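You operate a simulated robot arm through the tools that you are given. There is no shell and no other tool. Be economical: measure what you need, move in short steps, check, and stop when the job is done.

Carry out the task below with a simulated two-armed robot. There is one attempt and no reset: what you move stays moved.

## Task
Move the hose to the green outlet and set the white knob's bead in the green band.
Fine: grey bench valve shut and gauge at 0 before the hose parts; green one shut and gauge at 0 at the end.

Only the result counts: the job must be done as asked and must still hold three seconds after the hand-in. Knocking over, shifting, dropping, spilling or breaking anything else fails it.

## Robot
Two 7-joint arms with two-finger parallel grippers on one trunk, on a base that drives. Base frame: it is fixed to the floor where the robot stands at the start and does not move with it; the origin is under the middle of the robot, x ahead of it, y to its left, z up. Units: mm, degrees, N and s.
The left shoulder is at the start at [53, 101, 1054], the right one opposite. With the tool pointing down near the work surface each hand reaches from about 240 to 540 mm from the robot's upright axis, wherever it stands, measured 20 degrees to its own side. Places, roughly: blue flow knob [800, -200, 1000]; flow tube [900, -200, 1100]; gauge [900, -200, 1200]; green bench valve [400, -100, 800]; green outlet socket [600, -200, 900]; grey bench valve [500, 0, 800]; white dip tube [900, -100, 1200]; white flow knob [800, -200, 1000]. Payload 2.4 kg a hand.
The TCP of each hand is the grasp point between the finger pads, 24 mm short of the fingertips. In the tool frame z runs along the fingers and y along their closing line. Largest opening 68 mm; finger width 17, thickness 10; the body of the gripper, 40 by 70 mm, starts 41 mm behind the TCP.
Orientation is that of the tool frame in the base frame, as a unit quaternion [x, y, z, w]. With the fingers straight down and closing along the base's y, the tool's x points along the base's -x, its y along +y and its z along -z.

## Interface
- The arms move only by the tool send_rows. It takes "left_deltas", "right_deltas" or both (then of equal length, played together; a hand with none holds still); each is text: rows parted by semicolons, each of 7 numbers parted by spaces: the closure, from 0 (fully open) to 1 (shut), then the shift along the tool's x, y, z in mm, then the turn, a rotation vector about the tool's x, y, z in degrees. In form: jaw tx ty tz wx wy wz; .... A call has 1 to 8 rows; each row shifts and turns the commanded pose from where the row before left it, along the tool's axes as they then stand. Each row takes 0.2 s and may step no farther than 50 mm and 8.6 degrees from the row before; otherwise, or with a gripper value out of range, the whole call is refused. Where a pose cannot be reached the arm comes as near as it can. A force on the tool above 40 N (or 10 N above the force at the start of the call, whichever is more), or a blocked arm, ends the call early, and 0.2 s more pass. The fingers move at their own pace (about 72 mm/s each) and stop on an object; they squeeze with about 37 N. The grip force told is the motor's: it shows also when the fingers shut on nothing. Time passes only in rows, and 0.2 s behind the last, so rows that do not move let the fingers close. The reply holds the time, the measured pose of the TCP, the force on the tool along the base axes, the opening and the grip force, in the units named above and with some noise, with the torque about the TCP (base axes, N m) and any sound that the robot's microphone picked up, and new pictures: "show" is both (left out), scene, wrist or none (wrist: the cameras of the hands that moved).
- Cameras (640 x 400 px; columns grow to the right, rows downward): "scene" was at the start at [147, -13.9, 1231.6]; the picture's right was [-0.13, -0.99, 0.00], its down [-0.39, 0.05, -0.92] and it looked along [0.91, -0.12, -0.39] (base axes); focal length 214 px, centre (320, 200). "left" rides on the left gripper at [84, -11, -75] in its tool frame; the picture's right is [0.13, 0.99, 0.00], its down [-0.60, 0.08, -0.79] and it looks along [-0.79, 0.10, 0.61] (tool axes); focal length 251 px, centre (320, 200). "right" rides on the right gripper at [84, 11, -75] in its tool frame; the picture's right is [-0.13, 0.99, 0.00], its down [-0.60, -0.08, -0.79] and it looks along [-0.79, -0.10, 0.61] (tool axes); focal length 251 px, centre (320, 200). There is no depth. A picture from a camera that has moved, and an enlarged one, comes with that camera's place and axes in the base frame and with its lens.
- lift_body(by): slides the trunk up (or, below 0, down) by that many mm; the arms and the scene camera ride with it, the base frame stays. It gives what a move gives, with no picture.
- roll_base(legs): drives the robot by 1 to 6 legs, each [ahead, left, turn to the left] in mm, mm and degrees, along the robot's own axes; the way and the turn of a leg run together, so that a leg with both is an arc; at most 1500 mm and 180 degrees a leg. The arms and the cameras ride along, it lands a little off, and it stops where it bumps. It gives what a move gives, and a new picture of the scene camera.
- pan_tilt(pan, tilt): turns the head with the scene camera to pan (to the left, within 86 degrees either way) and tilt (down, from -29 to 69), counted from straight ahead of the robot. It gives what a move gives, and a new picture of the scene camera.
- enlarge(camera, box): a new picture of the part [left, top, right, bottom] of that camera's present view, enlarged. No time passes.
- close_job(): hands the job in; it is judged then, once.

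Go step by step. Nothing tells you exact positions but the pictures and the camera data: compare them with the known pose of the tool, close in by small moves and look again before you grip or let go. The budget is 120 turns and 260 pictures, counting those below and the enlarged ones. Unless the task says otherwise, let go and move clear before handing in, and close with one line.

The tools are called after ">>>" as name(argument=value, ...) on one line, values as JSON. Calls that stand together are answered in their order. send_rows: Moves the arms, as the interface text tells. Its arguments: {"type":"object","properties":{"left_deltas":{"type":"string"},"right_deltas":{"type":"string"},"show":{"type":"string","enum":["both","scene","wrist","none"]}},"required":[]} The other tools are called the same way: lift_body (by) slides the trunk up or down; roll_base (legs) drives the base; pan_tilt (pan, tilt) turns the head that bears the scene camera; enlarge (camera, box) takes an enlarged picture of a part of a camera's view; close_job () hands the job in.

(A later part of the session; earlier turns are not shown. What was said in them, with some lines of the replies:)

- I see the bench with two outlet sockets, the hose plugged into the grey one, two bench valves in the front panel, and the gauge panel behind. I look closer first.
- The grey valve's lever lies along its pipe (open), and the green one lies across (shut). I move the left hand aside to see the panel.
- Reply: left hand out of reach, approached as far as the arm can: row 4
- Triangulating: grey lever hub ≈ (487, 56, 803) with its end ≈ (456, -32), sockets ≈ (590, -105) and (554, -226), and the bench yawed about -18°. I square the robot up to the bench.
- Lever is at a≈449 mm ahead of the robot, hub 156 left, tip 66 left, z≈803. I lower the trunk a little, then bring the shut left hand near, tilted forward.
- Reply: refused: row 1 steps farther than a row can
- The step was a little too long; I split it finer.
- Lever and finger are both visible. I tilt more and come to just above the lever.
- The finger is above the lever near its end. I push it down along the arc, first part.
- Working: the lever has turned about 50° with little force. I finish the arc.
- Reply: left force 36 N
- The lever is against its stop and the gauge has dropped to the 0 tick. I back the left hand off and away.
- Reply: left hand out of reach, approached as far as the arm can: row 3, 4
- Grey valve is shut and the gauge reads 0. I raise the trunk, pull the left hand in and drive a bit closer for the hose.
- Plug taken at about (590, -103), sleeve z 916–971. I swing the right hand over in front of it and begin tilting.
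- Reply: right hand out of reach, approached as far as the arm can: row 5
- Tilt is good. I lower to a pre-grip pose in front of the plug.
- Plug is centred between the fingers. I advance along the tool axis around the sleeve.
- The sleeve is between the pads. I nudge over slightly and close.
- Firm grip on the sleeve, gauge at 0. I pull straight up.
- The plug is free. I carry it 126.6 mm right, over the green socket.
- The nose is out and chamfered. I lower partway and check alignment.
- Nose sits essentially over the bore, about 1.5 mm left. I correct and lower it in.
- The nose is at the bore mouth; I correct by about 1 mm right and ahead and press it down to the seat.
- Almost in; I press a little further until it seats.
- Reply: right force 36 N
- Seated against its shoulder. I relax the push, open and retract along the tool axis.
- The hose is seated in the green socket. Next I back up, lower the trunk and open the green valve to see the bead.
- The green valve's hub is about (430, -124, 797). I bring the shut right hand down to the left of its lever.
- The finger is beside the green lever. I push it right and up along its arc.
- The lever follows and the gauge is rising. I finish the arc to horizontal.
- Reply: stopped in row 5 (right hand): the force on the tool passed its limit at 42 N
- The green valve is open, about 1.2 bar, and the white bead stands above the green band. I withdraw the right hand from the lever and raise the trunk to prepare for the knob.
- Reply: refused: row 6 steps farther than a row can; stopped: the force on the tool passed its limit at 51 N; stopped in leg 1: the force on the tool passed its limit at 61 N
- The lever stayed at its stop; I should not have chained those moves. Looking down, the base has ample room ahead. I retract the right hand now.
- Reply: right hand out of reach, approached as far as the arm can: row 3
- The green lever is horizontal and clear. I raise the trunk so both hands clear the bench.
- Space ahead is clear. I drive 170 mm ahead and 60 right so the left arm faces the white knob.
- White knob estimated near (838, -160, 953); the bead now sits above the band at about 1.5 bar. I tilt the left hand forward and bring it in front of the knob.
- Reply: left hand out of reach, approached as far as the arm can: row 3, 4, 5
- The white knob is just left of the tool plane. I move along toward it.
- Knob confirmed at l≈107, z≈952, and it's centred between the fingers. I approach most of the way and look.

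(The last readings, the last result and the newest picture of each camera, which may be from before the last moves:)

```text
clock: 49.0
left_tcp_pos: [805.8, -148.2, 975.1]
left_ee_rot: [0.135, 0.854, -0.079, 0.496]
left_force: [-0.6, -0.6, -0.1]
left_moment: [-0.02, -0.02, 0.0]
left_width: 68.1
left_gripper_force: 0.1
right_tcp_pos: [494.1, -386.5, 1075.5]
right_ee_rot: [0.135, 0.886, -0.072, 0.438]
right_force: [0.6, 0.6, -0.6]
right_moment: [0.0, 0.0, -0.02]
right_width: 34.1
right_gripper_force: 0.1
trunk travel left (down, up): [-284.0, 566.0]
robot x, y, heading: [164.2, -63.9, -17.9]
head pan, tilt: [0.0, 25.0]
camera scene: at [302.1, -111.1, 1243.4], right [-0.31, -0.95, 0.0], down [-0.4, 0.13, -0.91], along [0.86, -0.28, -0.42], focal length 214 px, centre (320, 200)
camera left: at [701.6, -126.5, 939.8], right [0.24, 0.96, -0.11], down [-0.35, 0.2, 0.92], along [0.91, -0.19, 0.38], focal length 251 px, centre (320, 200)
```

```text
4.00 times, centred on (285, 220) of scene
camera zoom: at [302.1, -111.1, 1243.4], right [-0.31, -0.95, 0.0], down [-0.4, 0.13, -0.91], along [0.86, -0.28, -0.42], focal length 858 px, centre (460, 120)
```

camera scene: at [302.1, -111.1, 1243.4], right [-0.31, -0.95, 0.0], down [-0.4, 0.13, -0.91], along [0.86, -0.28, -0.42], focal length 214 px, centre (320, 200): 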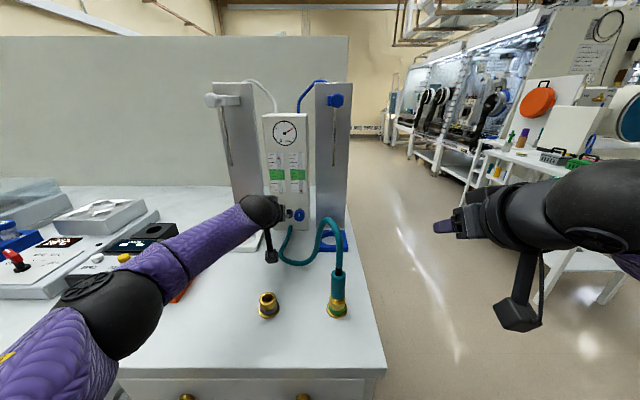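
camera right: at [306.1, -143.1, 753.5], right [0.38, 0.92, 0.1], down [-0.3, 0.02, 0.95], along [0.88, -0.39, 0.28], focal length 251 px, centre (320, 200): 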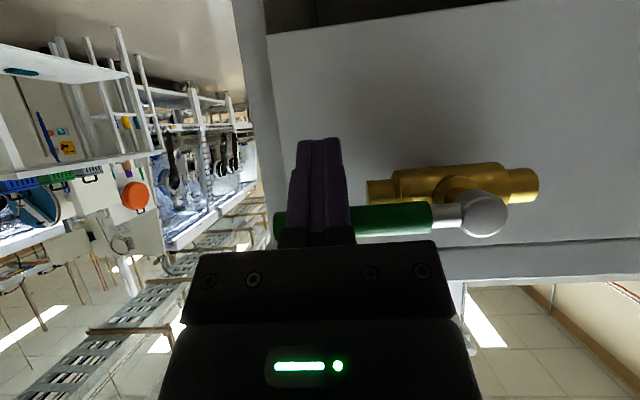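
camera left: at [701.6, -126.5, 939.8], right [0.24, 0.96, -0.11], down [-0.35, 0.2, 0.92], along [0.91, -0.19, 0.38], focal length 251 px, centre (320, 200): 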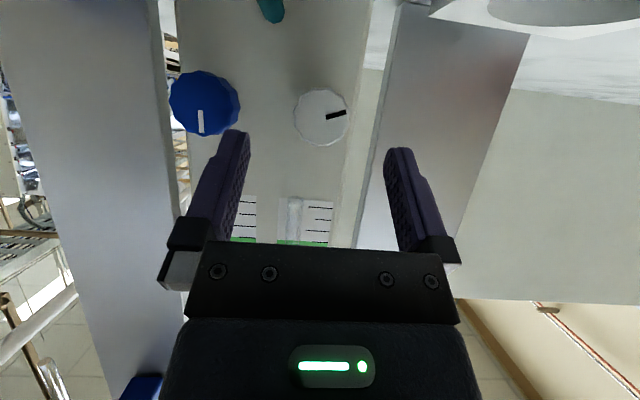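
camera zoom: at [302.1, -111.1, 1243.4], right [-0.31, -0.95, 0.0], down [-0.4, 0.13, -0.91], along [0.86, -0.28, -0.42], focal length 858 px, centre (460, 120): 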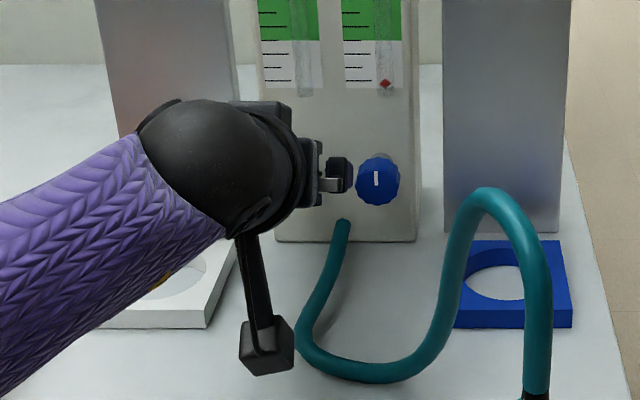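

Knob face is at a≈852, l≈107, z≈951, but the open right finger would meet the blue knob. I narrow the opening first, then advance around the white knob.

>>> send_rows(left_deltas="0.4 0 0 0 0 0 0;0.4 0 0 0 0 0 0;0.4 -0.8 -0.7 15 0 0 0;0.4 -0.8 0 13 0 0 0;0.4 0 0 0 0 0 0", show="wrist")

>>> enlarge(camera="left", box=[200, 60, 440, 260])

```text
clock: 50.2
left_tcp_pos: [824.6, -153.8, 964.1]
left_ee_rot: [0.134, 0.854, -0.079, 0.496]
left_force: [-0.3, -0.5, 0.8]
left_moment: [0.0, 0.01, 0.0]
left_width: 41.0
left_gripper_force: 0.0
left hand out of reach, approached as far as the arm can: row 4
right_tcp_pos: [493.1, -385.9, 1074.5]
right_ee_rot: [0.134, 0.886, -0.072, 0.439]
right_force: [-0.1, 0.0, 0.4]
right_moment: [0.02, -0.01, 0.03]
right_width: 33.9
right_gripper_force: 0.1
trunk travel left (down, up): [-284.0, 566.0]
robot x, y, heading: [165.7, -60.3, -18.4]
head pan, tilt: [0.0, 25.0]
camera left: at [719.5, -132.9, 929.7], right [0.24, 0.96, -0.11], down [-0.35, 0.2, 0.92], along [0.91, -0.18, 0.38], focal length 251 px, centre (320, 200)
```

left: 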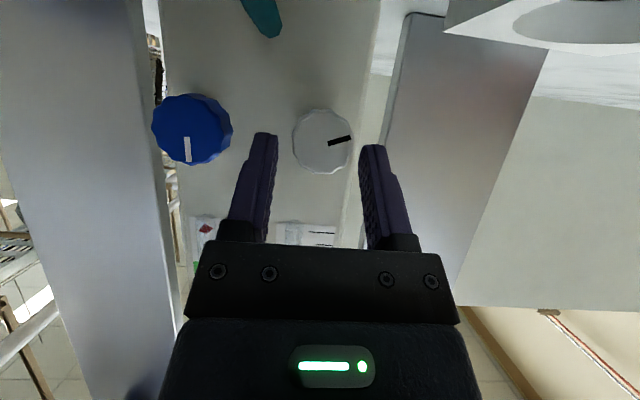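

```text
2.00 times, centred on (320, 160) of left
camera zoom: at [719.5, -132.9, 929.7], right [0.24, 0.96, -0.11], down [-0.35, 0.2, 0.92], along [0.91, -0.18, 0.38], focal length 503 px, centre (320, 280)
```

zoom: 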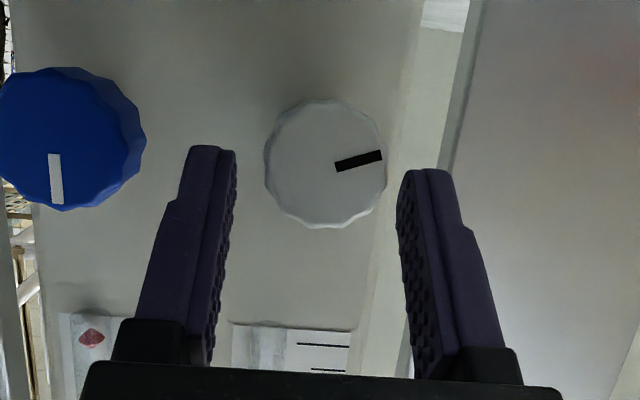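

The arm is at its limit. I retract a bit, drive 60 mm closer and approach again.

>>> send_rows(left_deltas="0.4 0 0 -40 0 0 0;0.4 0 0 -45 0 0 0;0.4 0 0 0 0 0 0", show="none")

```text
clock: 51.0
left_tcp_pos: [753.5, -131.7, 1005.4]
left_ee_rot: [0.133, 0.854, -0.078, 0.497]
left_force: [-0.7, 0.2, 0.0]
left_moment: [-0.03, 0.01, 0.02]
left_width: 40.8
left_gripper_force: 0.0
right_tcp_pos: [493.2, -386.8, 1076.8]
right_ee_rot: [0.135, 0.885, -0.073, 0.439]
right_force: [0.4, -0.5, -0.3]
right_moment: [0.01, 0.02, 0.02]
right_width: 34.1
right_gripper_force: 0.1
trunk travel left (down, up): [-284.0, 566.0]
robot x, y, heading: [158.6, -61.2, -17.8]
head pan, tilt: [0.0, 25.0]
```

>>> roll_base(legs=[[60, 0, 0]])

>>> enlarge(camera="left", box=[200, 0, 440, 200])

```text
clock: 51.9
left_tcp_pos: [811.4, -152.0, 1006.1]
left_ee_rot: [0.135, 0.854, -0.08, 0.495]
left_force: [0.3, 0.2, -0.4]
left_moment: [-0.04, 0.0, -0.03]
left_width: 41.0
left_gripper_force: 0.1
right_tcp_pos: [551.0, -404.1, 1076.8]
right_ee_rot: [0.134, 0.886, -0.072, 0.439]
right_force: [-0.1, 0.6, -0.2]
right_moment: [0.0, -0.01, -0.03]
right_width: 34.0
right_gripper_force: 0.0
trunk travel left (down, up): [-284.0, 566.0]
robot x, y, heading: [220.1, -84.0, -17.9]
head pan, tilt: [0.0, 25.0]
camera scene: at [360.1, -129.9, 1243.3], right [-0.31, -0.95, 0.0], down [-0.4, 0.13, -0.91], along [0.86, -0.28, -0.42], focal length 214 px, centre (320, 200)
```

scene: 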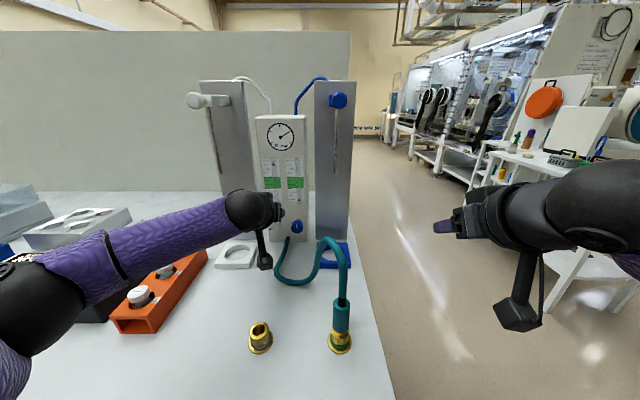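

```text
2.00 times, centred on (320, 100) of left
camera zoom: at [707.7, -129.7, 971.3], right [0.24, 0.96, -0.11], down [-0.35, 0.2, 0.92], along [0.91, -0.18, 0.38], focal length 503 px, centre (320, 400)
```

zoom: 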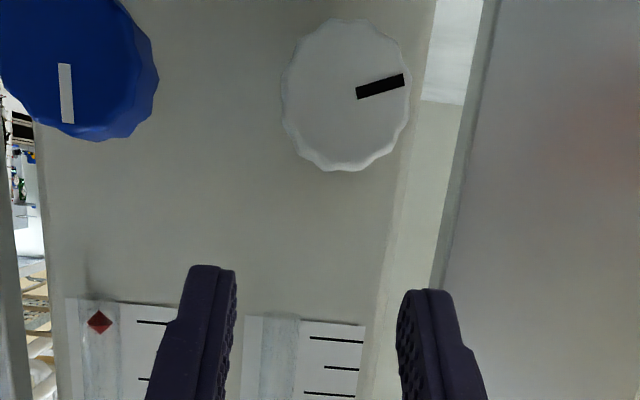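

The knob lines up again. I drop and advance to straddle it.

>>> send_rows(left_deltas="0.4 28.3 1.3 0 0 0 0;0.4 0 0 20 0 0 0;0.4 0 0 19 0 0 0;0.4 0 0 0 0 0 0", show="none")

>>> enlarge(camera="left", box=[200, 60, 440, 260])

>>> enlarge(camera="scene", box=[230, 100, 330, 250])

```text
clock: 52.9
left_tcp_pos: [831.8, -157.1, 961.4]
left_ee_rot: [0.135, 0.854, -0.079, 0.497]
left_force: [1.4, 0.5, 0.3]
left_moment: [0.01, -0.01, 0.01]
left_width: 40.7
left_gripper_force: 0.0
right_tcp_pos: [550.5, -405.4, 1077.1]
right_ee_rot: [0.134, 0.885, -0.072, 0.439]
right_force: [0.0, 0.0, 0.5]
right_moment: [-0.01, -0.03, 0.05]
right_width: 34.0
right_gripper_force: 0.1
trunk travel left (down, up): [-284.0, 566.0]
robot x, y, heading: [223.4, -84.8, -18.0]
head pan, tilt: [0.0, 25.0]
```

```text
2.00 times, centred on (320, 160) of left
camera zoom: at [727.3, -135.2, 927.1], right [0.24, 0.96, -0.11], down [-0.35, 0.2, 0.92], along [0.91, -0.19, 0.38], focal length 503 px, centre (320, 280)
```

zoom: 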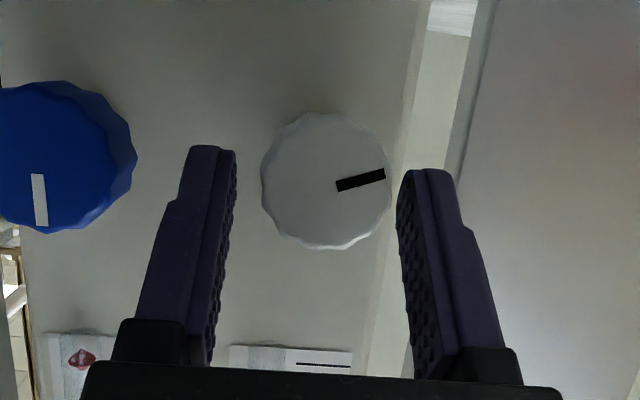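

```text
2.67 times, centred on (280, 175) of scene
camera zoom: at [359.8, -129.8, 1243.4], right [-0.31, -0.95, 0.0], down [-0.4, 0.13, -0.91], along [0.86, -0.28, -0.42], focal length 572 px, centre (427, 267)
```

zoom: 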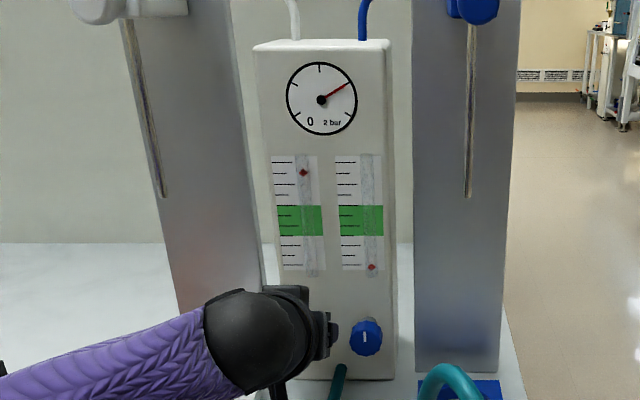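

The fingers straddle the knob and the bead is in view of the head camera. I close gently on the knob and turn 17° clockwise to test the direction.

>>> send_rows(left_deltas="1 0 0 0 0 0 0;1 0 0 0 0 0 0;1 0.1 -1.54 0.06 -4.2 0 7.39;1 0.1 -1.54 0.06 -4.2 0 7.39;1 0 0 0 0 0 0", show="none")

>>> enlarge(camera="left", box=[200, 60, 440, 260])

>>> enlarge(camera="scene", box=[230, 100, 330, 250])

```text
clock: 54.1
left_tcp_pos: [830.3, -160.2, 961.0]
left_ee_rot: [0.207, 0.833, 0.049, 0.51]
left_force: [4.1, -0.3, 0.2]
left_moment: [-0.05, -0.23, 0.25]
left_width: 29.4
left_gripper_force: 43.2
right_tcp_pos: [551.3, -405.6, 1075.3]
right_ee_rot: [0.135, 0.886, -0.072, 0.438]
right_force: [-0.5, 0.6, -0.5]
right_moment: [0.01, 0.0, 0.01]
right_width: 33.8
right_gripper_force: 0.1
trunk travel left (down, up): [-284.0, 566.0]
robot x, y, heading: [223.3, -83.6, -18.0]
head pan, tilt: [0.0, 25.0]
```

```text
2.00 times, centred on (320, 160) of left
camera zoom: at [729.8, -127.4, 925.0], right [0.24, 0.95, 0.18], down [-0.43, -0.06, 0.9], along [0.87, -0.3, 0.39], focal length 503 px, centre (320, 280)
```

zoom: 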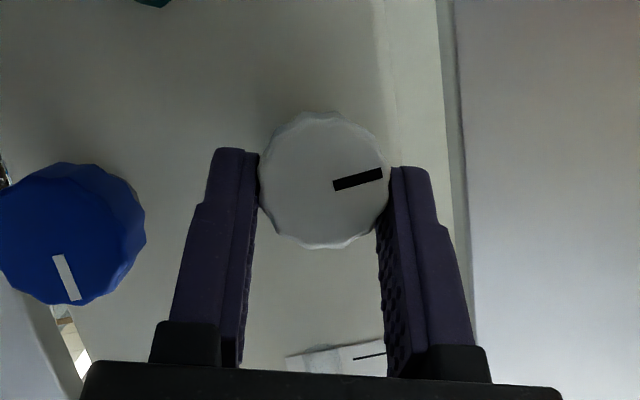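

```text
2.67 times, centred on (280, 175) of scene
camera zoom: at [360.2, -129.9, 1243.3], right [-0.31, -0.95, 0.0], down [-0.4, 0.13, -0.91], along [0.86, -0.28, -0.42], focal length 572 px, centre (427, 267)
```

zoom: 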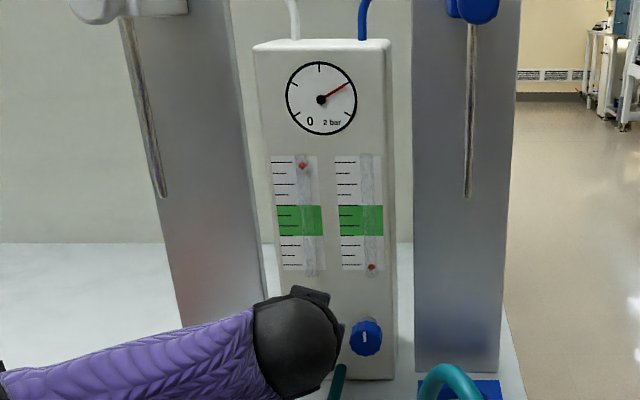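

Clockwise raises the bead (about 0.41 px/deg), so it must go roughly 140° counter-clockwise. I turn back 68° with this grip.

>>> send_rows(left_deltas="1 0.1 1.54 0.06 4.2 0 -7.39;1 0.1 1.54 0.06 4.2 0 -7.39;1 0.1 1.54 0.06 4.2 0 -7.39;1 0.1 1.54 0.06 4.2 0 -7.39;1 0.1 1.54 0.06 4.2 0 -7.39;1 0.1 1.54 0.06 4.2 0 -7.39;1 0.1 1.54 0.06 4.2 0 -7.39;1 0.1 1.54 0.06 4.2 0 -7.39", show="scene")

>>> enlarge(camera="left", box=[200, 60, 440, 260])

>>> enlarge(camera="scene", box=[230, 100, 330, 250])

```text
clock: 55.9
left_tcp_pos: [835.3, -148.5, 956.7]
left_ee_rot: [-0.095, 0.804, -0.439, 0.389]
left_force: [10.7, 8.3, 3.1]
left_moment: [0.01, -0.17, -0.5]
left_width: 29.3
left_gripper_force: 44.1
right_tcp_pos: [551.9, -403.7, 1076.1]
right_ee_rot: [0.135, 0.886, -0.073, 0.438]
right_force: [0.1, 0.5, -1.1]
right_moment: [-0.01, -0.01, 0.02]
right_width: 34.0
right_gripper_force: 0.1
trunk travel left (down, up): [-284.0, 566.0]
robot x, y, heading: [225.3, -80.4, -17.9]
head pan, tilt: [0.0, 25.0]
camera scene: at [361.0, -128.4, 1243.3], right [-0.31, -0.95, 0.0], down [-0.4, 0.13, -0.91], along [0.86, -0.28, -0.42], focal length 214 px, centre (320, 200)
```

scene: 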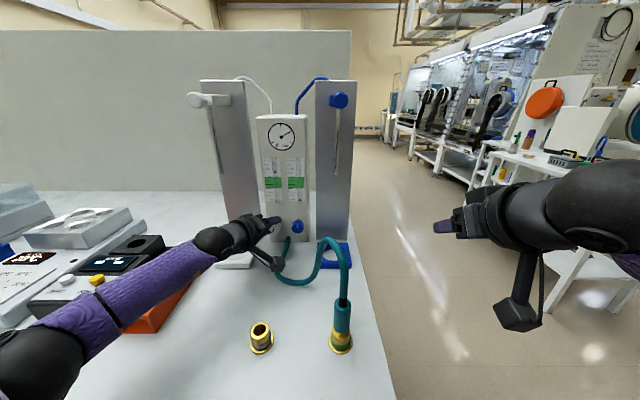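

```text
2.00 times, centred on (320, 160) of left
camera zoom: at [723.1, -148.5, 944.8], right [0.1, 0.53, -0.84], down [-0.14, 0.85, 0.51], along [0.99, 0.06, 0.16], focal length 503 px, centre (320, 280)
```

zoom: 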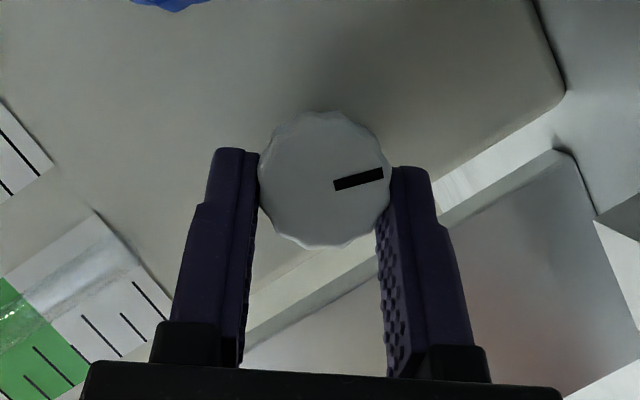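

```text
2.67 times, centred on (280, 175) of scene
camera zoom: at [361.0, -128.4, 1243.3], right [-0.31, -0.95, 0.0], down [-0.4, 0.13, -0.91], along [0.86, -0.28, -0.42], focal length 572 px, centre (427, 267)
```

zoom: 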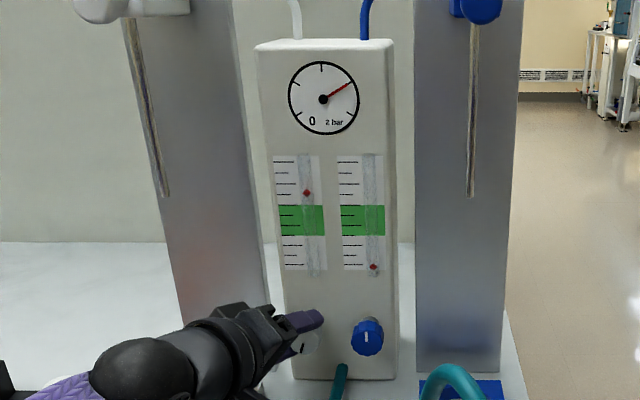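

The bead came down 27 px; about 28 px more is needed. I loosen the fingers, swing back 68° and regrip.

>>> send_rows(left_deltas="0.4 0 0 0 0 0 0;0.4 0 0 0 0 0 0;0.4 0.1 -1.54 0.06 -4.2 0 7.39;0.4 0.1 -1.54 0.06 -4.2 0 7.39;0.4 0.1 -1.54 0.06 -4.2 0 7.39;0.4 0.1 -1.54 0.06 -4.2 0 7.39;0.4 0.1 -1.54 0.06 -4.2 0 7.39;0.4 0.1 -1.54 0.06 -4.2 0 7.39", show="none")

>>> send_rows(left_deltas="0.4 0.1 -1.54 0.06 -4.2 0 7.39;0.4 0.1 -1.54 0.06 -4.2 0 7.39;0.4 0 0 0 0 0 0", show="none")

>>> enlarge(camera="left", box=[200, 60, 440, 260])

>>> enlarge(camera="scene", box=[230, 100, 330, 250])

```text
clock: 57.7
left_tcp_pos: [830.9, -157.4, 962.2]
left_ee_rot: [0.135, 0.854, -0.077, 0.496]
left_force: [0.2, 0.6, 0.8]
left_moment: [0.01, 0.03, -0.04]
left_width: 40.7
left_gripper_force: 0.1
right_tcp_pos: [551.7, -404.6, 1076.0]
right_ee_rot: [0.134, 0.885, -0.072, 0.439]
right_force: [-0.6, 0.8, -0.5]
right_moment: [0.02, -0.04, 0.0]
right_width: 34.0
right_gripper_force: 0.0
trunk travel left (down, up): [-284.0, 566.0]
robot x, y, heading: [218.8, -85.0, -17.9]
head pan, tilt: [0.0, 25.0]
```

```text
clock: 58.5
left_tcp_pos: [830.2, -160.0, 961.5]
left_ee_rot: [0.207, 0.833, 0.049, 0.51]
left_force: [0.3, 0.0, 0.0]
left_moment: [-0.03, 0.01, 0.0]
left_width: 40.9
left_gripper_force: 0.1
right_tcp_pos: [551.0, -406.3, 1076.1]
right_ee_rot: [0.133, 0.886, -0.071, 0.439]
right_force: [0.3, 0.5, 0.4]
right_moment: [0.01, -0.03, 0.0]
right_width: 33.8
right_gripper_force: 0.1
trunk travel left (down, up): [-284.0, 566.0]
robot x, y, heading: [220.8, -82.8, -18.2]
head pan, tilt: [0.0, 25.0]
```

```text
2.00 times, centred on (320, 160) of left
camera zoom: at [729.6, -127.3, 925.2], right [0.24, 0.95, 0.18], down [-0.43, -0.06, 0.9], along [0.87, -0.3, 0.39], focal length 503 px, centre (320, 280)
```

zoom: 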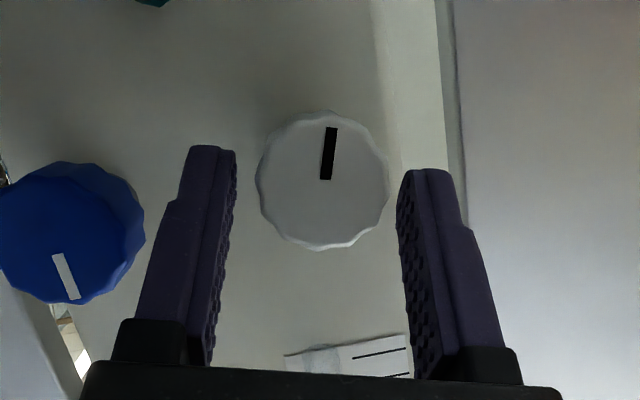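

```text
2.67 times, centred on (280, 175) of scene
camera zoom: at [359.7, -129.8, 1243.4], right [-0.31, -0.95, 0.0], down [-0.4, 0.13, -0.91], along [0.86, -0.28, -0.42], focal length 572 px, centre (427, 267)
```

zoom: 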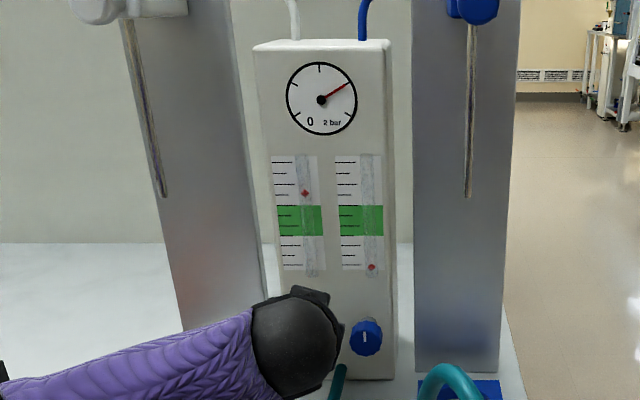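

The knob stayed put. I regrip and turn another ~51° counter-clockwise, then check.

>>> send_rows(left_deltas="1 0 0 0 0 0 0;1 0 0 0 0 0 0;1 0.1 1.54 0.06 4.2 0 -7.39;1 0.1 1.54 0.06 4.2 0 -7.39;1 0.1 1.54 0.06 4.2 0 -7.39;1 0.1 1.54 0.06 4.2 0 -7.39;1 0.1 1.54 0.06 4.2 0 -7.39;1 0.1 1.54 0.06 4.2 0 -7.39", show="none")

>>> enlarge(camera="scene", box=[230, 100, 330, 250])

```text
clock: 60.3
left_tcp_pos: [833.6, -150.5, 959.7]
left_ee_rot: [-0.018, 0.839, -0.326, 0.435]
left_force: [0.2, 6.8, 4.2]
left_moment: [0.01, -0.11, -0.4]
left_width: 29.4
left_gripper_force: 43.4
right_tcp_pos: [551.2, -403.4, 1077.0]
right_ee_rot: [0.134, 0.885, -0.072, 0.439]
right_force: [0.6, 0.5, -0.7]
right_moment: [0.03, 0.02, 0.0]
right_width: 33.9
right_gripper_force: 0.0
trunk travel left (down, up): [-284.0, 566.0]
robot x, y, heading: [220.7, -80.9, -17.9]
head pan, tilt: [0.0, 25.0]
```

```text
2.67 times, centred on (280, 175) of scene
camera zoom: at [359.5, -128.5, 1243.5], right [-0.31, -0.95, 0.0], down [-0.4, 0.13, -0.91], along [0.86, -0.28, -0.42], focal length 572 px, centre (427, 267)
```

zoom: 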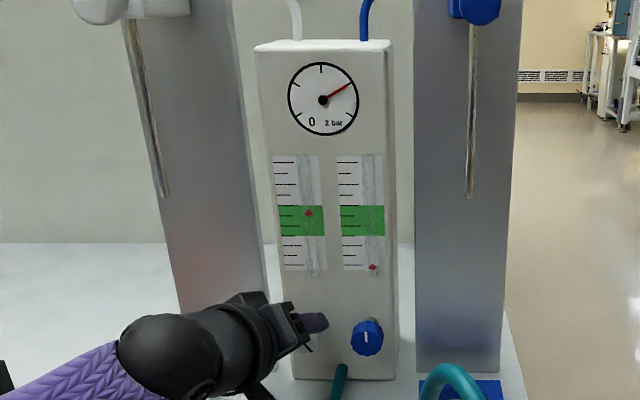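

Bead now is in the upper part of the band. I add 20° to centre it, then release.

>>> send_rows(left_deltas="1 0.1 1.54 0.06 4.2 0 -7.39;1 0.1 1.54 0.06 4.2 0 -7.39;1 0 0 0 0 0 0;0.4 0 0 0 0 0 0;0.4 0 0 0 0 0 0", show="none")

>>> enlarge(camera="scene", box=[250, 110, 310, 200])

```text
clock: 61.5
left_tcp_pos: [834.0, -149.9, 959.1]
left_ee_rot: [-0.093, 0.805, -0.439, 0.389]
left_force: [0.5, 0.3, 1.3]
left_moment: [0.02, -0.03, 0.0]
left_width: 40.9
left_gripper_force: 0.0
right_tcp_pos: [550.6, -403.6, 1076.2]
right_ee_rot: [0.135, 0.886, -0.073, 0.438]
right_force: [0.7, -0.7, -0.3]
right_moment: [-0.02, 0.02, -0.01]
right_width: 33.9
right_gripper_force: 0.0
trunk travel left (down, up): [-284.0, 566.0]
robot x, y, heading: [223.1, -82.3, -17.8]
head pan, tilt: [0.0, 25.0]
```

```text
4.44 times, centred on (280, 155) of scene
camera zoom: at [359.7, -129.9, 1243.4], right [-0.31, -0.95, 0.0], down [-0.4, 0.13, -0.91], along [0.86, -0.28, -0.42], focal length 953 px, centre (498, 400)
```

zoom: 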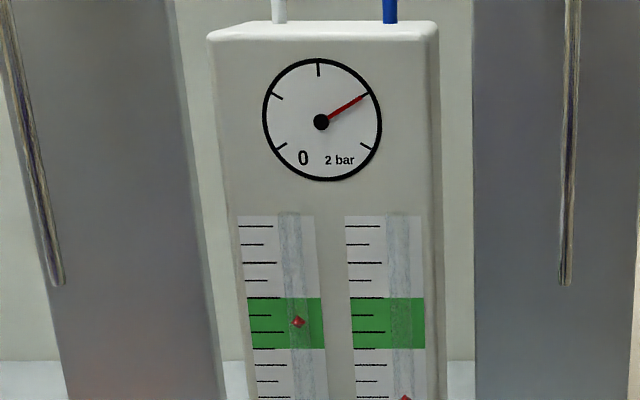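

The bead is centred in the band. I swing the open hand back to neutral and withdraw.

>>> send_rows(left_deltas="0.4 0.1 -1.54 0.06 -4.2 0 7.39;0.4 0.1 -1.54 0.06 -4.2 0 7.39;0.4 0.1 -1.54 0.06 -4.2 0 7.39;0.4 0.1 -1.54 0.06 -4.2 0 7.39;0.4 0.1 -1.54 0.06 -4.2 0 7.39;0.4 0.1 -1.54 0.06 -4.2 0 7.39;0.4 0 0 -40 0 0 0;0.4 0 0 -45 0 0 0", show="none")

>>> send_rows(left_deltas="0.4 0 0 -45 0 0 0;0.4 -20 0 -40 0 0 0;0.4 -30 0 -30 0 0 0;0.4 0 0 -40 0 0 0", show="scene")

>>> enlarge(camera="scene", box=[230, 100, 330, 250])

```text
clock: 63.3
left_tcp_pos: [761.5, -133.2, 1003.9]
left_ee_rot: [0.134, 0.855, -0.077, 0.496]
left_force: [-0.3, 0.2, -0.6]
left_moment: [0.01, 0.02, 0.0]
left_width: 40.7
left_gripper_force: 0.0
right_tcp_pos: [551.2, -405.7, 1076.7]
right_ee_rot: [0.134, 0.885, -0.072, 0.44]
right_force: [-0.7, 0.2, -0.4]
right_moment: [0.02, -0.01, 0.01]
right_width: 34.1
right_gripper_force: 0.1
trunk travel left (down, up): [-284.0, 566.0]
robot x, y, heading: [223.1, -83.1, -17.9]
head pan, tilt: [0.0, 25.0]
```

```text
clock: 64.3
left_tcp_pos: [655.6, -100.2, 1124.2]
left_ee_rot: [0.135, 0.854, -0.079, 0.496]
left_force: [0.2, 0.6, 0.1]
left_moment: [0.02, 0.03, 0.02]
left_width: 40.9
left_gripper_force: 0.1
right_tcp_pos: [552.2, -405.3, 1075.7]
right_ee_rot: [0.135, 0.885, -0.072, 0.439]
right_force: [0.0, -0.5, 0.1]
right_moment: [0.04, -0.01, 0.02]
right_width: 34.4
right_gripper_force: 0.2
trunk travel left (down, up): [-284.0, 566.0]
robot x, y, heading: [223.5, -84.1, -18.0]
head pan, tilt: [0.0, 25.0]
camera scene: at [359.6, -129.7, 1243.4], right [-0.31, -0.95, 0.0], down [-0.4, 0.13, -0.91], along [0.86, -0.28, -0.42], focal length 214 px, centre (320, 200)
```

scene: 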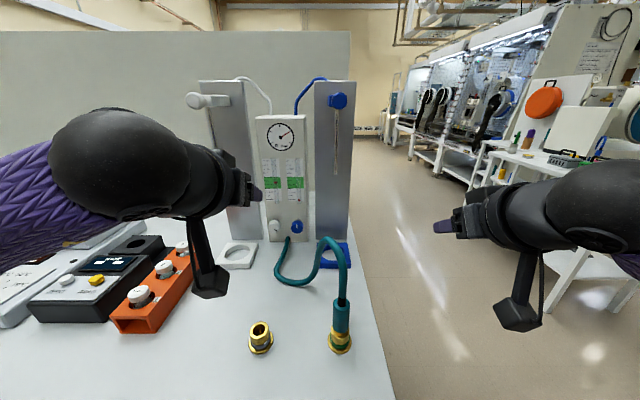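

```text
2.67 times, centred on (280, 175) of scene
camera zoom: at [359.6, -129.7, 1243.4], right [-0.31, -0.95, 0.0], down [-0.4, 0.13, -0.91], along [0.86, -0.28, -0.42], focal length 572 px, centre (427, 267)
```

zoom: 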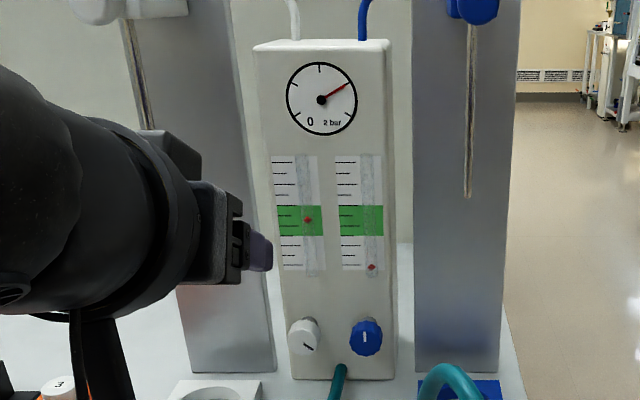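

The bead holds mid-band. Now I drive back to reach the green valve lever.

>>> roll_base(legs=[[-230, 60, 0]])

```text
clock: 66.1
left_tcp_pos: [454.5, 28.2, 1123.5]
left_ee_rot: [0.135, 0.854, -0.08, 0.496]
left_force: [-0.4, 0.4, 0.1]
left_moment: [-0.04, 0.01, 0.03]
left_width: 40.7
left_gripper_force: 0.1
right_tcp_pos: [350.8, -278.0, 1075.5]
right_ee_rot: [0.135, 0.885, -0.072, 0.44]
right_force: [0.3, -0.4, 0.4]
right_moment: [0.02, 0.01, 0.02]
right_width: 33.9
right_gripper_force: 0.0
trunk travel left (down, up): [-284.0, 566.0]
robot x, y, heading: [21.2, 45.7, -18.0]
head pan, tilt: [0.0, 25.0]
camera scene: at [158.8, -1.2, 1243.4], right [-0.31, -0.95, 0.0], down [-0.4, 0.13, -0.91], along [0.86, -0.28, -0.42], focal length 214 px, centre (320, 200)
```

scene: 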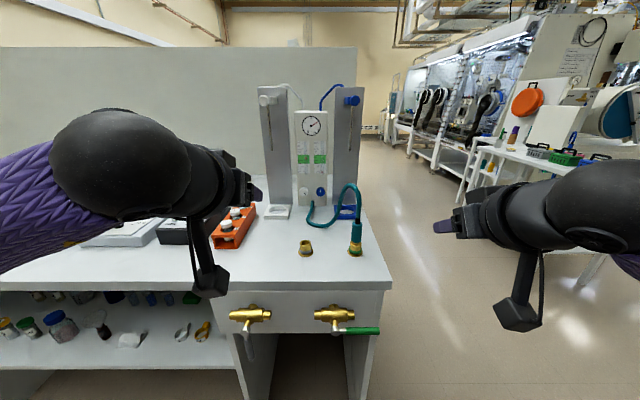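

>>> lift_body(by=-160)

>>> send_rows(right_deltas="1 -10 35 15 0 0 0;1 -10 35 15 0 0 0;1 0 33 10 0 0 0;1 0 0 0 0 0 0", show="wrist")

```text
clock: 67.9
left_tcp_pos: [456.0, 27.3, 963.8]
left_ee_rot: [0.135, 0.854, -0.079, 0.496]
left_force: [0.0, 0.1, -0.2]
left_moment: [0.01, 0.01, 0.01]
left_width: 40.8
left_gripper_force: 0.0
right_tcp_pos: [350.6, -277.0, 916.5]
right_ee_rot: [0.134, 0.885, -0.072, 0.439]
right_force: [0.0, -0.3, -0.3]
right_moment: [-0.01, -0.01, 0.01]
right_width: 33.9
right_gripper_force: 0.2
trunk travel left (down, up): [-124.0, 726.0]
robot x, y, heading: [22.4, 49.3, -17.9]
head pan, tilt: [0.0, 25.0]
```

```text
clock: 68.9
left_tcp_pos: [457.0, 26.9, 964.9]
left_ee_rot: [0.135, 0.854, -0.079, 0.495]
left_force: [0.0, 0.5, -0.4]
left_moment: [0.02, -0.02, -0.03]
left_width: 40.8
left_gripper_force: 0.0
right_tcp_pos: [422.9, -191.7, 906.7]
right_ee_rot: [0.135, 0.885, -0.072, 0.439]
right_force: [0.7, -1.2, 0.8]
right_moment: [-0.02, 0.02, 0.0]
right_width: 0.1
right_gripper_force: 23.3
trunk travel left (down, up): [-124.0, 726.0]
robot x, y, heading: [20.9, 48.8, -18.2]
head pan, tilt: [0.0, 25.0]
camera right: at [321.4, -149.0, 883.1], right [0.37, 0.92, 0.09], down [-0.28, 0.01, 0.96], along [0.89, -0.39, 0.26], focal length 251 px, centre (320, 200)
```

right: 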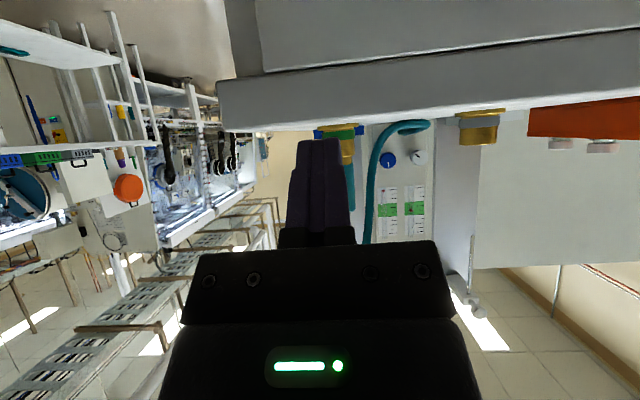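

>>> send_rows(right_deltas="1 26 -1.5 10.5 0 0 0;1 26 0 10.5 0 0 0;1 0 0 0 0 0 0", show="wrist")

```text
clock: 69.7
left_tcp_pos: [455.7, 27.0, 963.8]
left_ee_rot: [0.134, 0.854, -0.079, 0.496]
left_force: [-0.2, -0.3, 0.7]
left_moment: [0.02, -0.02, 0.0]
left_width: 40.8
left_gripper_force: 0.0
right_tcp_pos: [408.4, -187.4, 852.3]
right_ee_rot: [0.135, 0.886, -0.072, 0.439]
right_force: [-0.2, 0.4, 0.2]
right_moment: [0.0, -0.01, 0.02]
right_width: 0.0
right_gripper_force: 23.2
trunk travel left (down, up): [-124.0, 726.0]
robot x, y, heading: [20.6, 45.3, -18.1]
head pan, tilt: [0.0, 25.0]
camera right: at [307.0, -146.4, 829.1], right [0.37, 0.92, 0.09], down [-0.28, 0.01, 0.96], along [0.89, -0.39, 0.26], focal length 251 px, centre (320, 200)
```

right: 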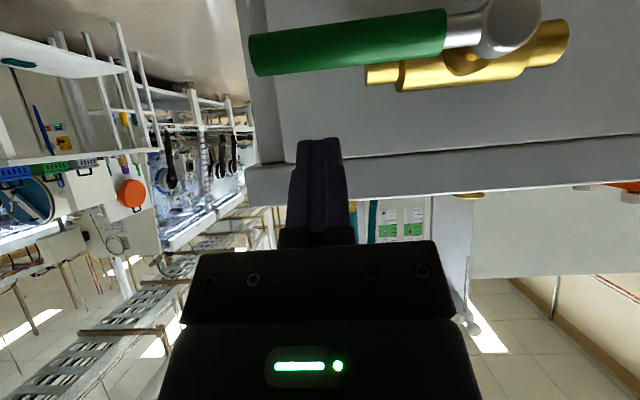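

The finger is above the green lever. I push it down along the arc to shut.

>>> send_rows(right_deltas="1 24.7 -2 18.8 0 0 0;1 17.4 -1 13.2 0 0 0;1 14.3 1.8 10.8 0 0 0;1 13.5 6.4 10.2 0 0 0;1 11.6 10.5 8.8 0 0 0;1 9.1 13.9 6.9 0 0 0;1 5.9 17.4 4.5 0 0 0;1 0.7 4.5 0.5 0 0 0")

>>> enlarge(camera="scene", box=[280, 95, 340, 215])

```text
clock: 71.5
left_tcp_pos: [456.7, 27.6, 964.7]
left_ee_rot: [0.134, 0.854, -0.079, 0.496]
left_force: [-0.9, -0.9, 0.1]
left_moment: [-0.03, -0.03, -0.01]
left_width: 40.8
left_gripper_force: 0.1
right_tcp_pos: [425.0, -141.2, 730.1]
right_ee_rot: [0.135, 0.885, -0.072, 0.439]
right_force: [-0.6, -0.5, 0.8]
right_moment: [0.02, 0.0, -0.01]
right_width: 0.0
right_gripper_force: 23.0
trunk travel left (down, up): [-124.0, 726.0]
robot x, y, heading: [22.9, 46.7, -18.2]
head pan, tilt: [0.0, 25.0]
camera scene: at [199.8, -14.5, 1079.9], right [-0.31, -0.95, 0.0], down [-0.4, 0.13, -0.91], along [0.86, -0.28, -0.42], focal length 214 px, centre (320, 200)
camera right: at [322.8, -98.3, 706.3], right [0.37, 0.92, 0.09], down [-0.28, 0.01, 0.96], along [0.89, -0.39, 0.26], focal length 251 px, centre (320, 200)
```

scene: 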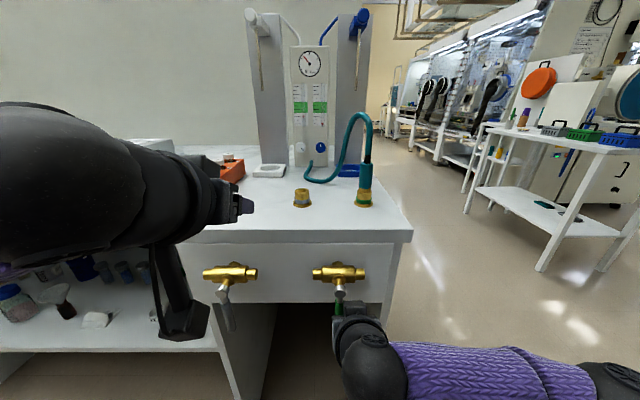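
right: 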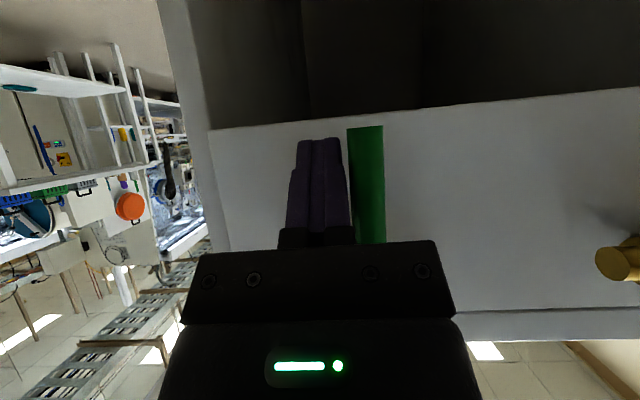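

```text
3.33 times, centred on (310, 155) of scene
camera zoom: at [199.8, -14.5, 1079.9], right [-0.31, -0.95, 0.0], down [-0.4, 0.13, -0.91], along [0.86, -0.28, -0.42], focal length 715 px, centre (353, 350)
```

zoom: 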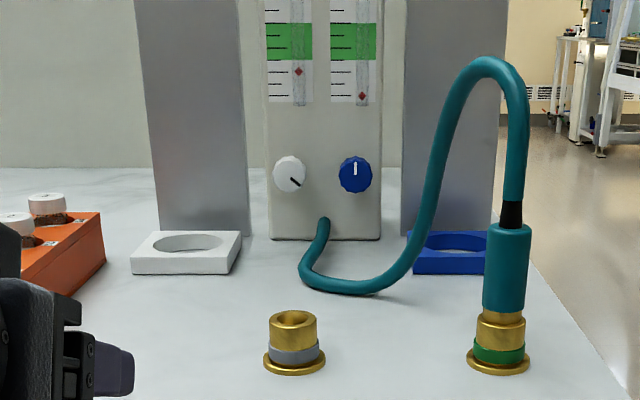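

The gauge is falling. The lever isn't yet against its stop, so I push a little farther.

>>> send_rows(right_deltas="1 0 3 0 0 0 0;1 0 3 0 0 0 0;1 0 2 0 0 0 0;1 0 0 0 0 0 0;1 0 0 0 0 0 0")

>>> enlarge(camera="scene", box=[275, 40, 345, 160])

```text
clock: 72.8
left_tcp_pos: [455.8, 23.6, 963.5]
left_ee_rot: [0.136, 0.854, -0.079, 0.496]
left_force: [0.6, -0.3, -0.1]
left_moment: [0.03, -0.01, 0.01]
left_width: 40.8
left_gripper_force: 0.1
right_tcp_pos: [425.8, -141.5, 730.3]
right_ee_rot: [0.14, 0.884, -0.077, 0.439]
right_force: [-7.2, -13.2, 1.3]
right_moment: [0.15, -0.06, 0.02]
right_width: 0.0
right_gripper_force: 23.4
trunk travel left (down, up): [-124.0, 726.0]
robot x, y, heading: [21.9, 42.3, -18.3]
head pan, tilt: [0.0, 25.0]
stopped in row 5 (right hand): the force on the tool passed its limit at 41 N (the readings are from after the stop); the commanded pose is now the measured one
camera scene: at [198.5, -17.1, 1080.0], right [-0.31, -0.95, 0.0], down [-0.4, 0.13, -0.91], along [0.86, -0.28, -0.42], focal length 214 px, centre (320, 200)
camera right: at [323.9, -95.3, 706.3], right [0.39, 0.92, 0.09], down [-0.27, 0.02, 0.96], along [0.88, -0.4, 0.26], focal length 251 px, centre (320, 200)
```

scene: 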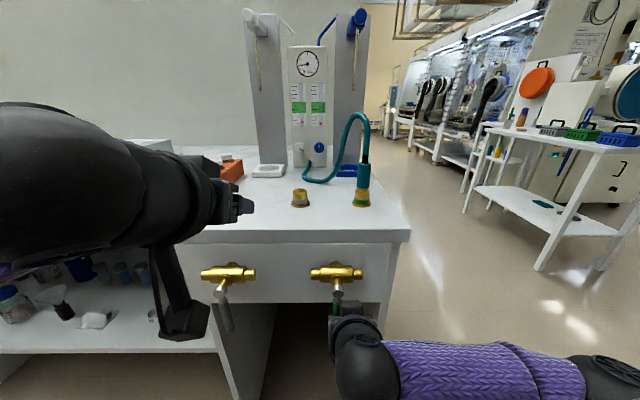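
right: 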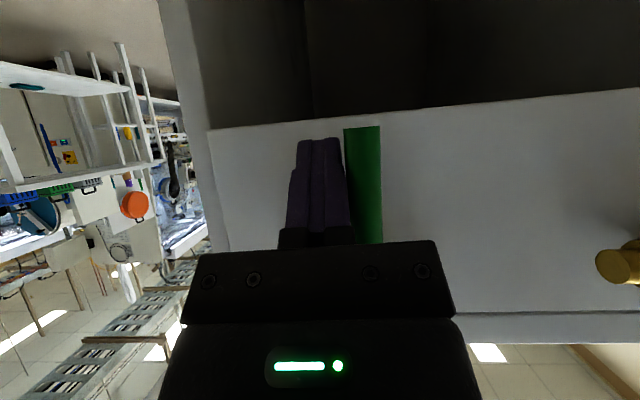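

```text
3.33 times, centred on (310, 100) of scene
camera zoom: at [198.5, -17.1, 1080.0], right [-0.31, -0.95, 0.0], down [-0.4, 0.13, -0.91], along [0.86, -0.28, -0.42], focal length 715 px, centre (353, 533)
```

zoom: 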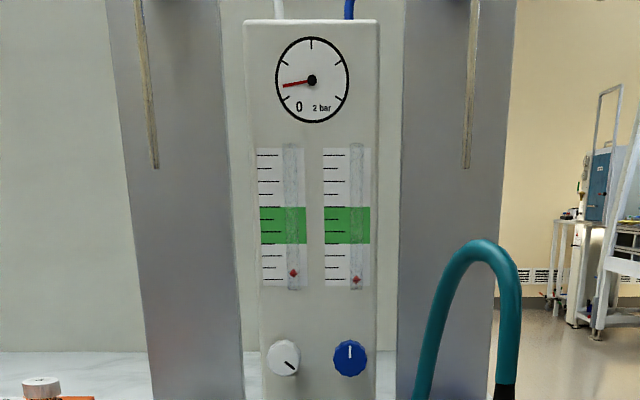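

The valve is at its stop and the gauge decays toward 0. I back the right hand away and wait.

>>> send_rows(right_deltas="1 0 -25 0 0 0 0;1 0 -10 -40 0 0 0;1 0 -20 -40 0 0 0;1 -30 -20 -20 0 0 0;1 -30 -30 -20 0 0 0;1 -30 -30 -20 0 0 0;0.5 0 0 0 0 0 0;0.5 0 0 0 0 0 0", show="scene")

>>> enlarge(camera="scene", box=[275, 40, 345, 160])

>>> enlarge(camera="scene", box=[190, 160, 420, 340])

```text
clock: 74.6
left_tcp_pos: [455.9, 26.7, 963.9]
left_ee_rot: [0.136, 0.854, -0.08, 0.496]
left_force: [-0.1, -0.2, 0.0]
left_moment: [0.0, 0.0, 0.0]
left_width: 40.9
left_gripper_force: 0.0
right_tcp_pos: [354.1, -244.1, 884.9]
right_ee_rot: [0.137, 0.885, -0.075, 0.438]
right_force: [0.9, 0.0, 0.3]
right_moment: [0.01, 0.02, -0.04]
right_width: 33.9
right_gripper_force: 0.1
right hand out of reach, approached as far as the arm can: row 3, 4
trunk travel left (down, up): [-124.0, 726.0]
robot x, y, heading: [20.9, 45.2, -18.0]
head pan, tilt: [0.0, 25.0]
camera scene: at [199.5, -15.4, 1079.9], right [-0.31, -0.95, 0.0], down [-0.4, 0.13, -0.91], along [0.86, -0.28, -0.42], focal length 214 px, centre (320, 200)
```

scene: 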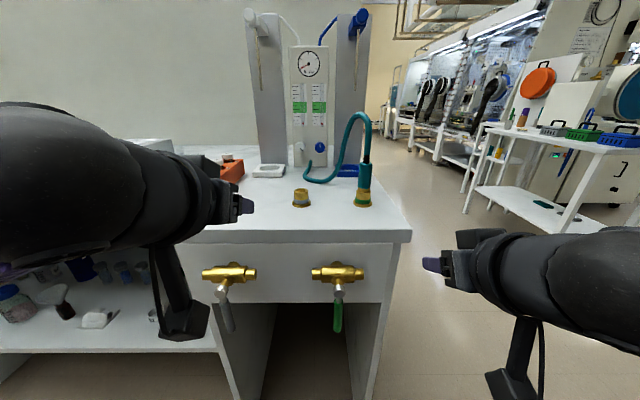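

```text
3.33 times, centred on (310, 100) of scene
camera zoom: at [199.5, -15.4, 1079.9], right [-0.31, -0.95, 0.0], down [-0.4, 0.13, -0.91], along [0.86, -0.28, -0.42], focal length 715 px, centre (353, 533)
```

zoom: 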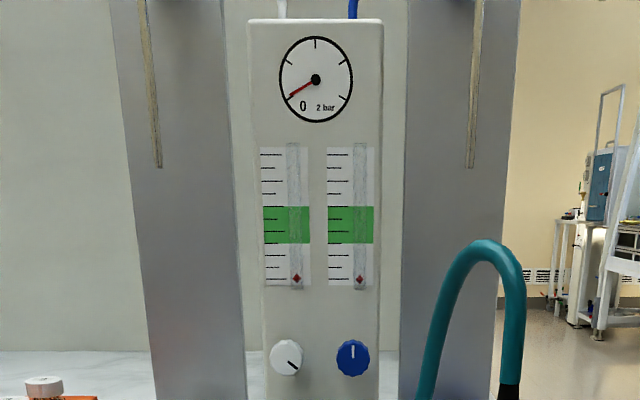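

```text
2.22 times, centred on (305, 250) of scene
camera zoom: at [199.5, -15.4, 1079.9], right [-0.31, -0.95, 0.0], down [-0.4, 0.13, -0.91], along [0.86, -0.28, -0.42], focal length 477 px, centre (353, 89)
```

zoom: 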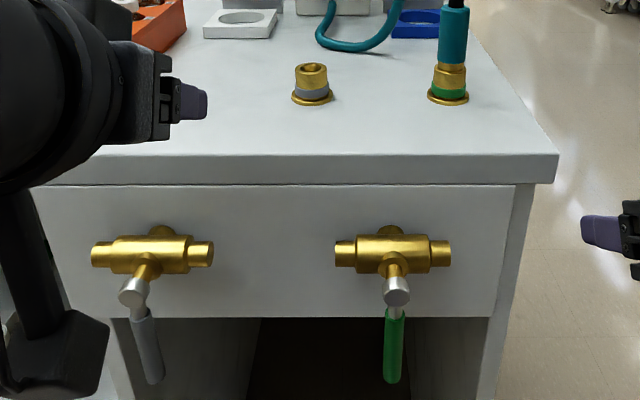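

Both valves are shut and the hose is on green. I let the gauge settle fully and check once more.

>>> send_rows(right_deltas="0.5 0 0 0 0 0 0;0.5 0 0 0 0 0 0;0.5 0 0 0 0 0 0;0.5 0 0 0 0 0 0;0.5 0 0 0 0 0 0;0.5 0 0 0 0 0 0;0.5 0 0 0 0 0 0;0.5 0 0 0 0 0 0", show="none")

>>> enlarge(camera="scene", box=[285, 45, 335, 85])

```text
clock: 76.4
left_tcp_pos: [456.4, 26.7, 964.1]
left_ee_rot: [0.136, 0.854, -0.08, 0.496]
left_force: [0.5, -0.4, 0.7]
left_moment: [0.0, 0.04, -0.01]
left_width: 40.7
left_gripper_force: 0.2
right_tcp_pos: [354.5, -243.7, 886.2]
right_ee_rot: [0.137, 0.885, -0.075, 0.438]
right_force: [-0.4, 0.0, 0.7]
right_moment: [0.01, -0.02, 0.03]
right_width: 33.9
right_gripper_force: 0.0
trunk travel left (down, up): [-124.0, 726.0]
robot x, y, heading: [22.1, 43.9, -18.1]
head pan, tilt: [0.0, 25.0]
```

```text
10.00 times, centred on (310, 65) of scene
camera zoom: at [199.5, -15.3, 1080.0], right [-0.31, -0.95, 0.0], down [-0.4, 0.13, -0.91], along [0.86, -0.28, -0.42], focal length 2145 px, centre (420, 1550)
```

zoom: 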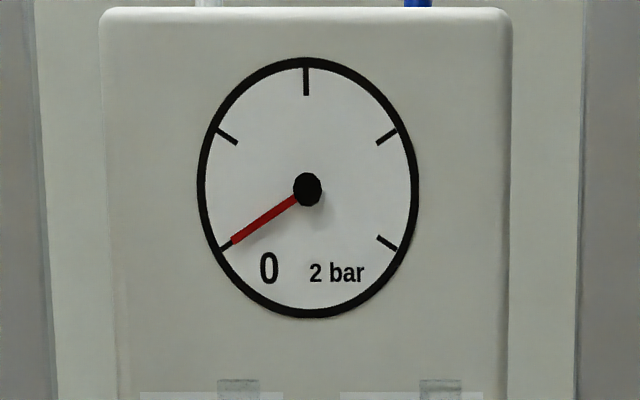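

The gauge sits on 0, both valves are shut, the hose is in the green outlet, and both hands are clear. I hand in.

>>> close_job()

```text
The job is handed in.
```

I moved the hose to the green outlet and set the white knob so its bead sat mid-band at about 1.5 bar. The grey valve was shut with the gauge at 0 before the hose came off. I then shut the green valve and the gauge fell to 0, so the bead has now dropped to the bottom of its tube with no flow.
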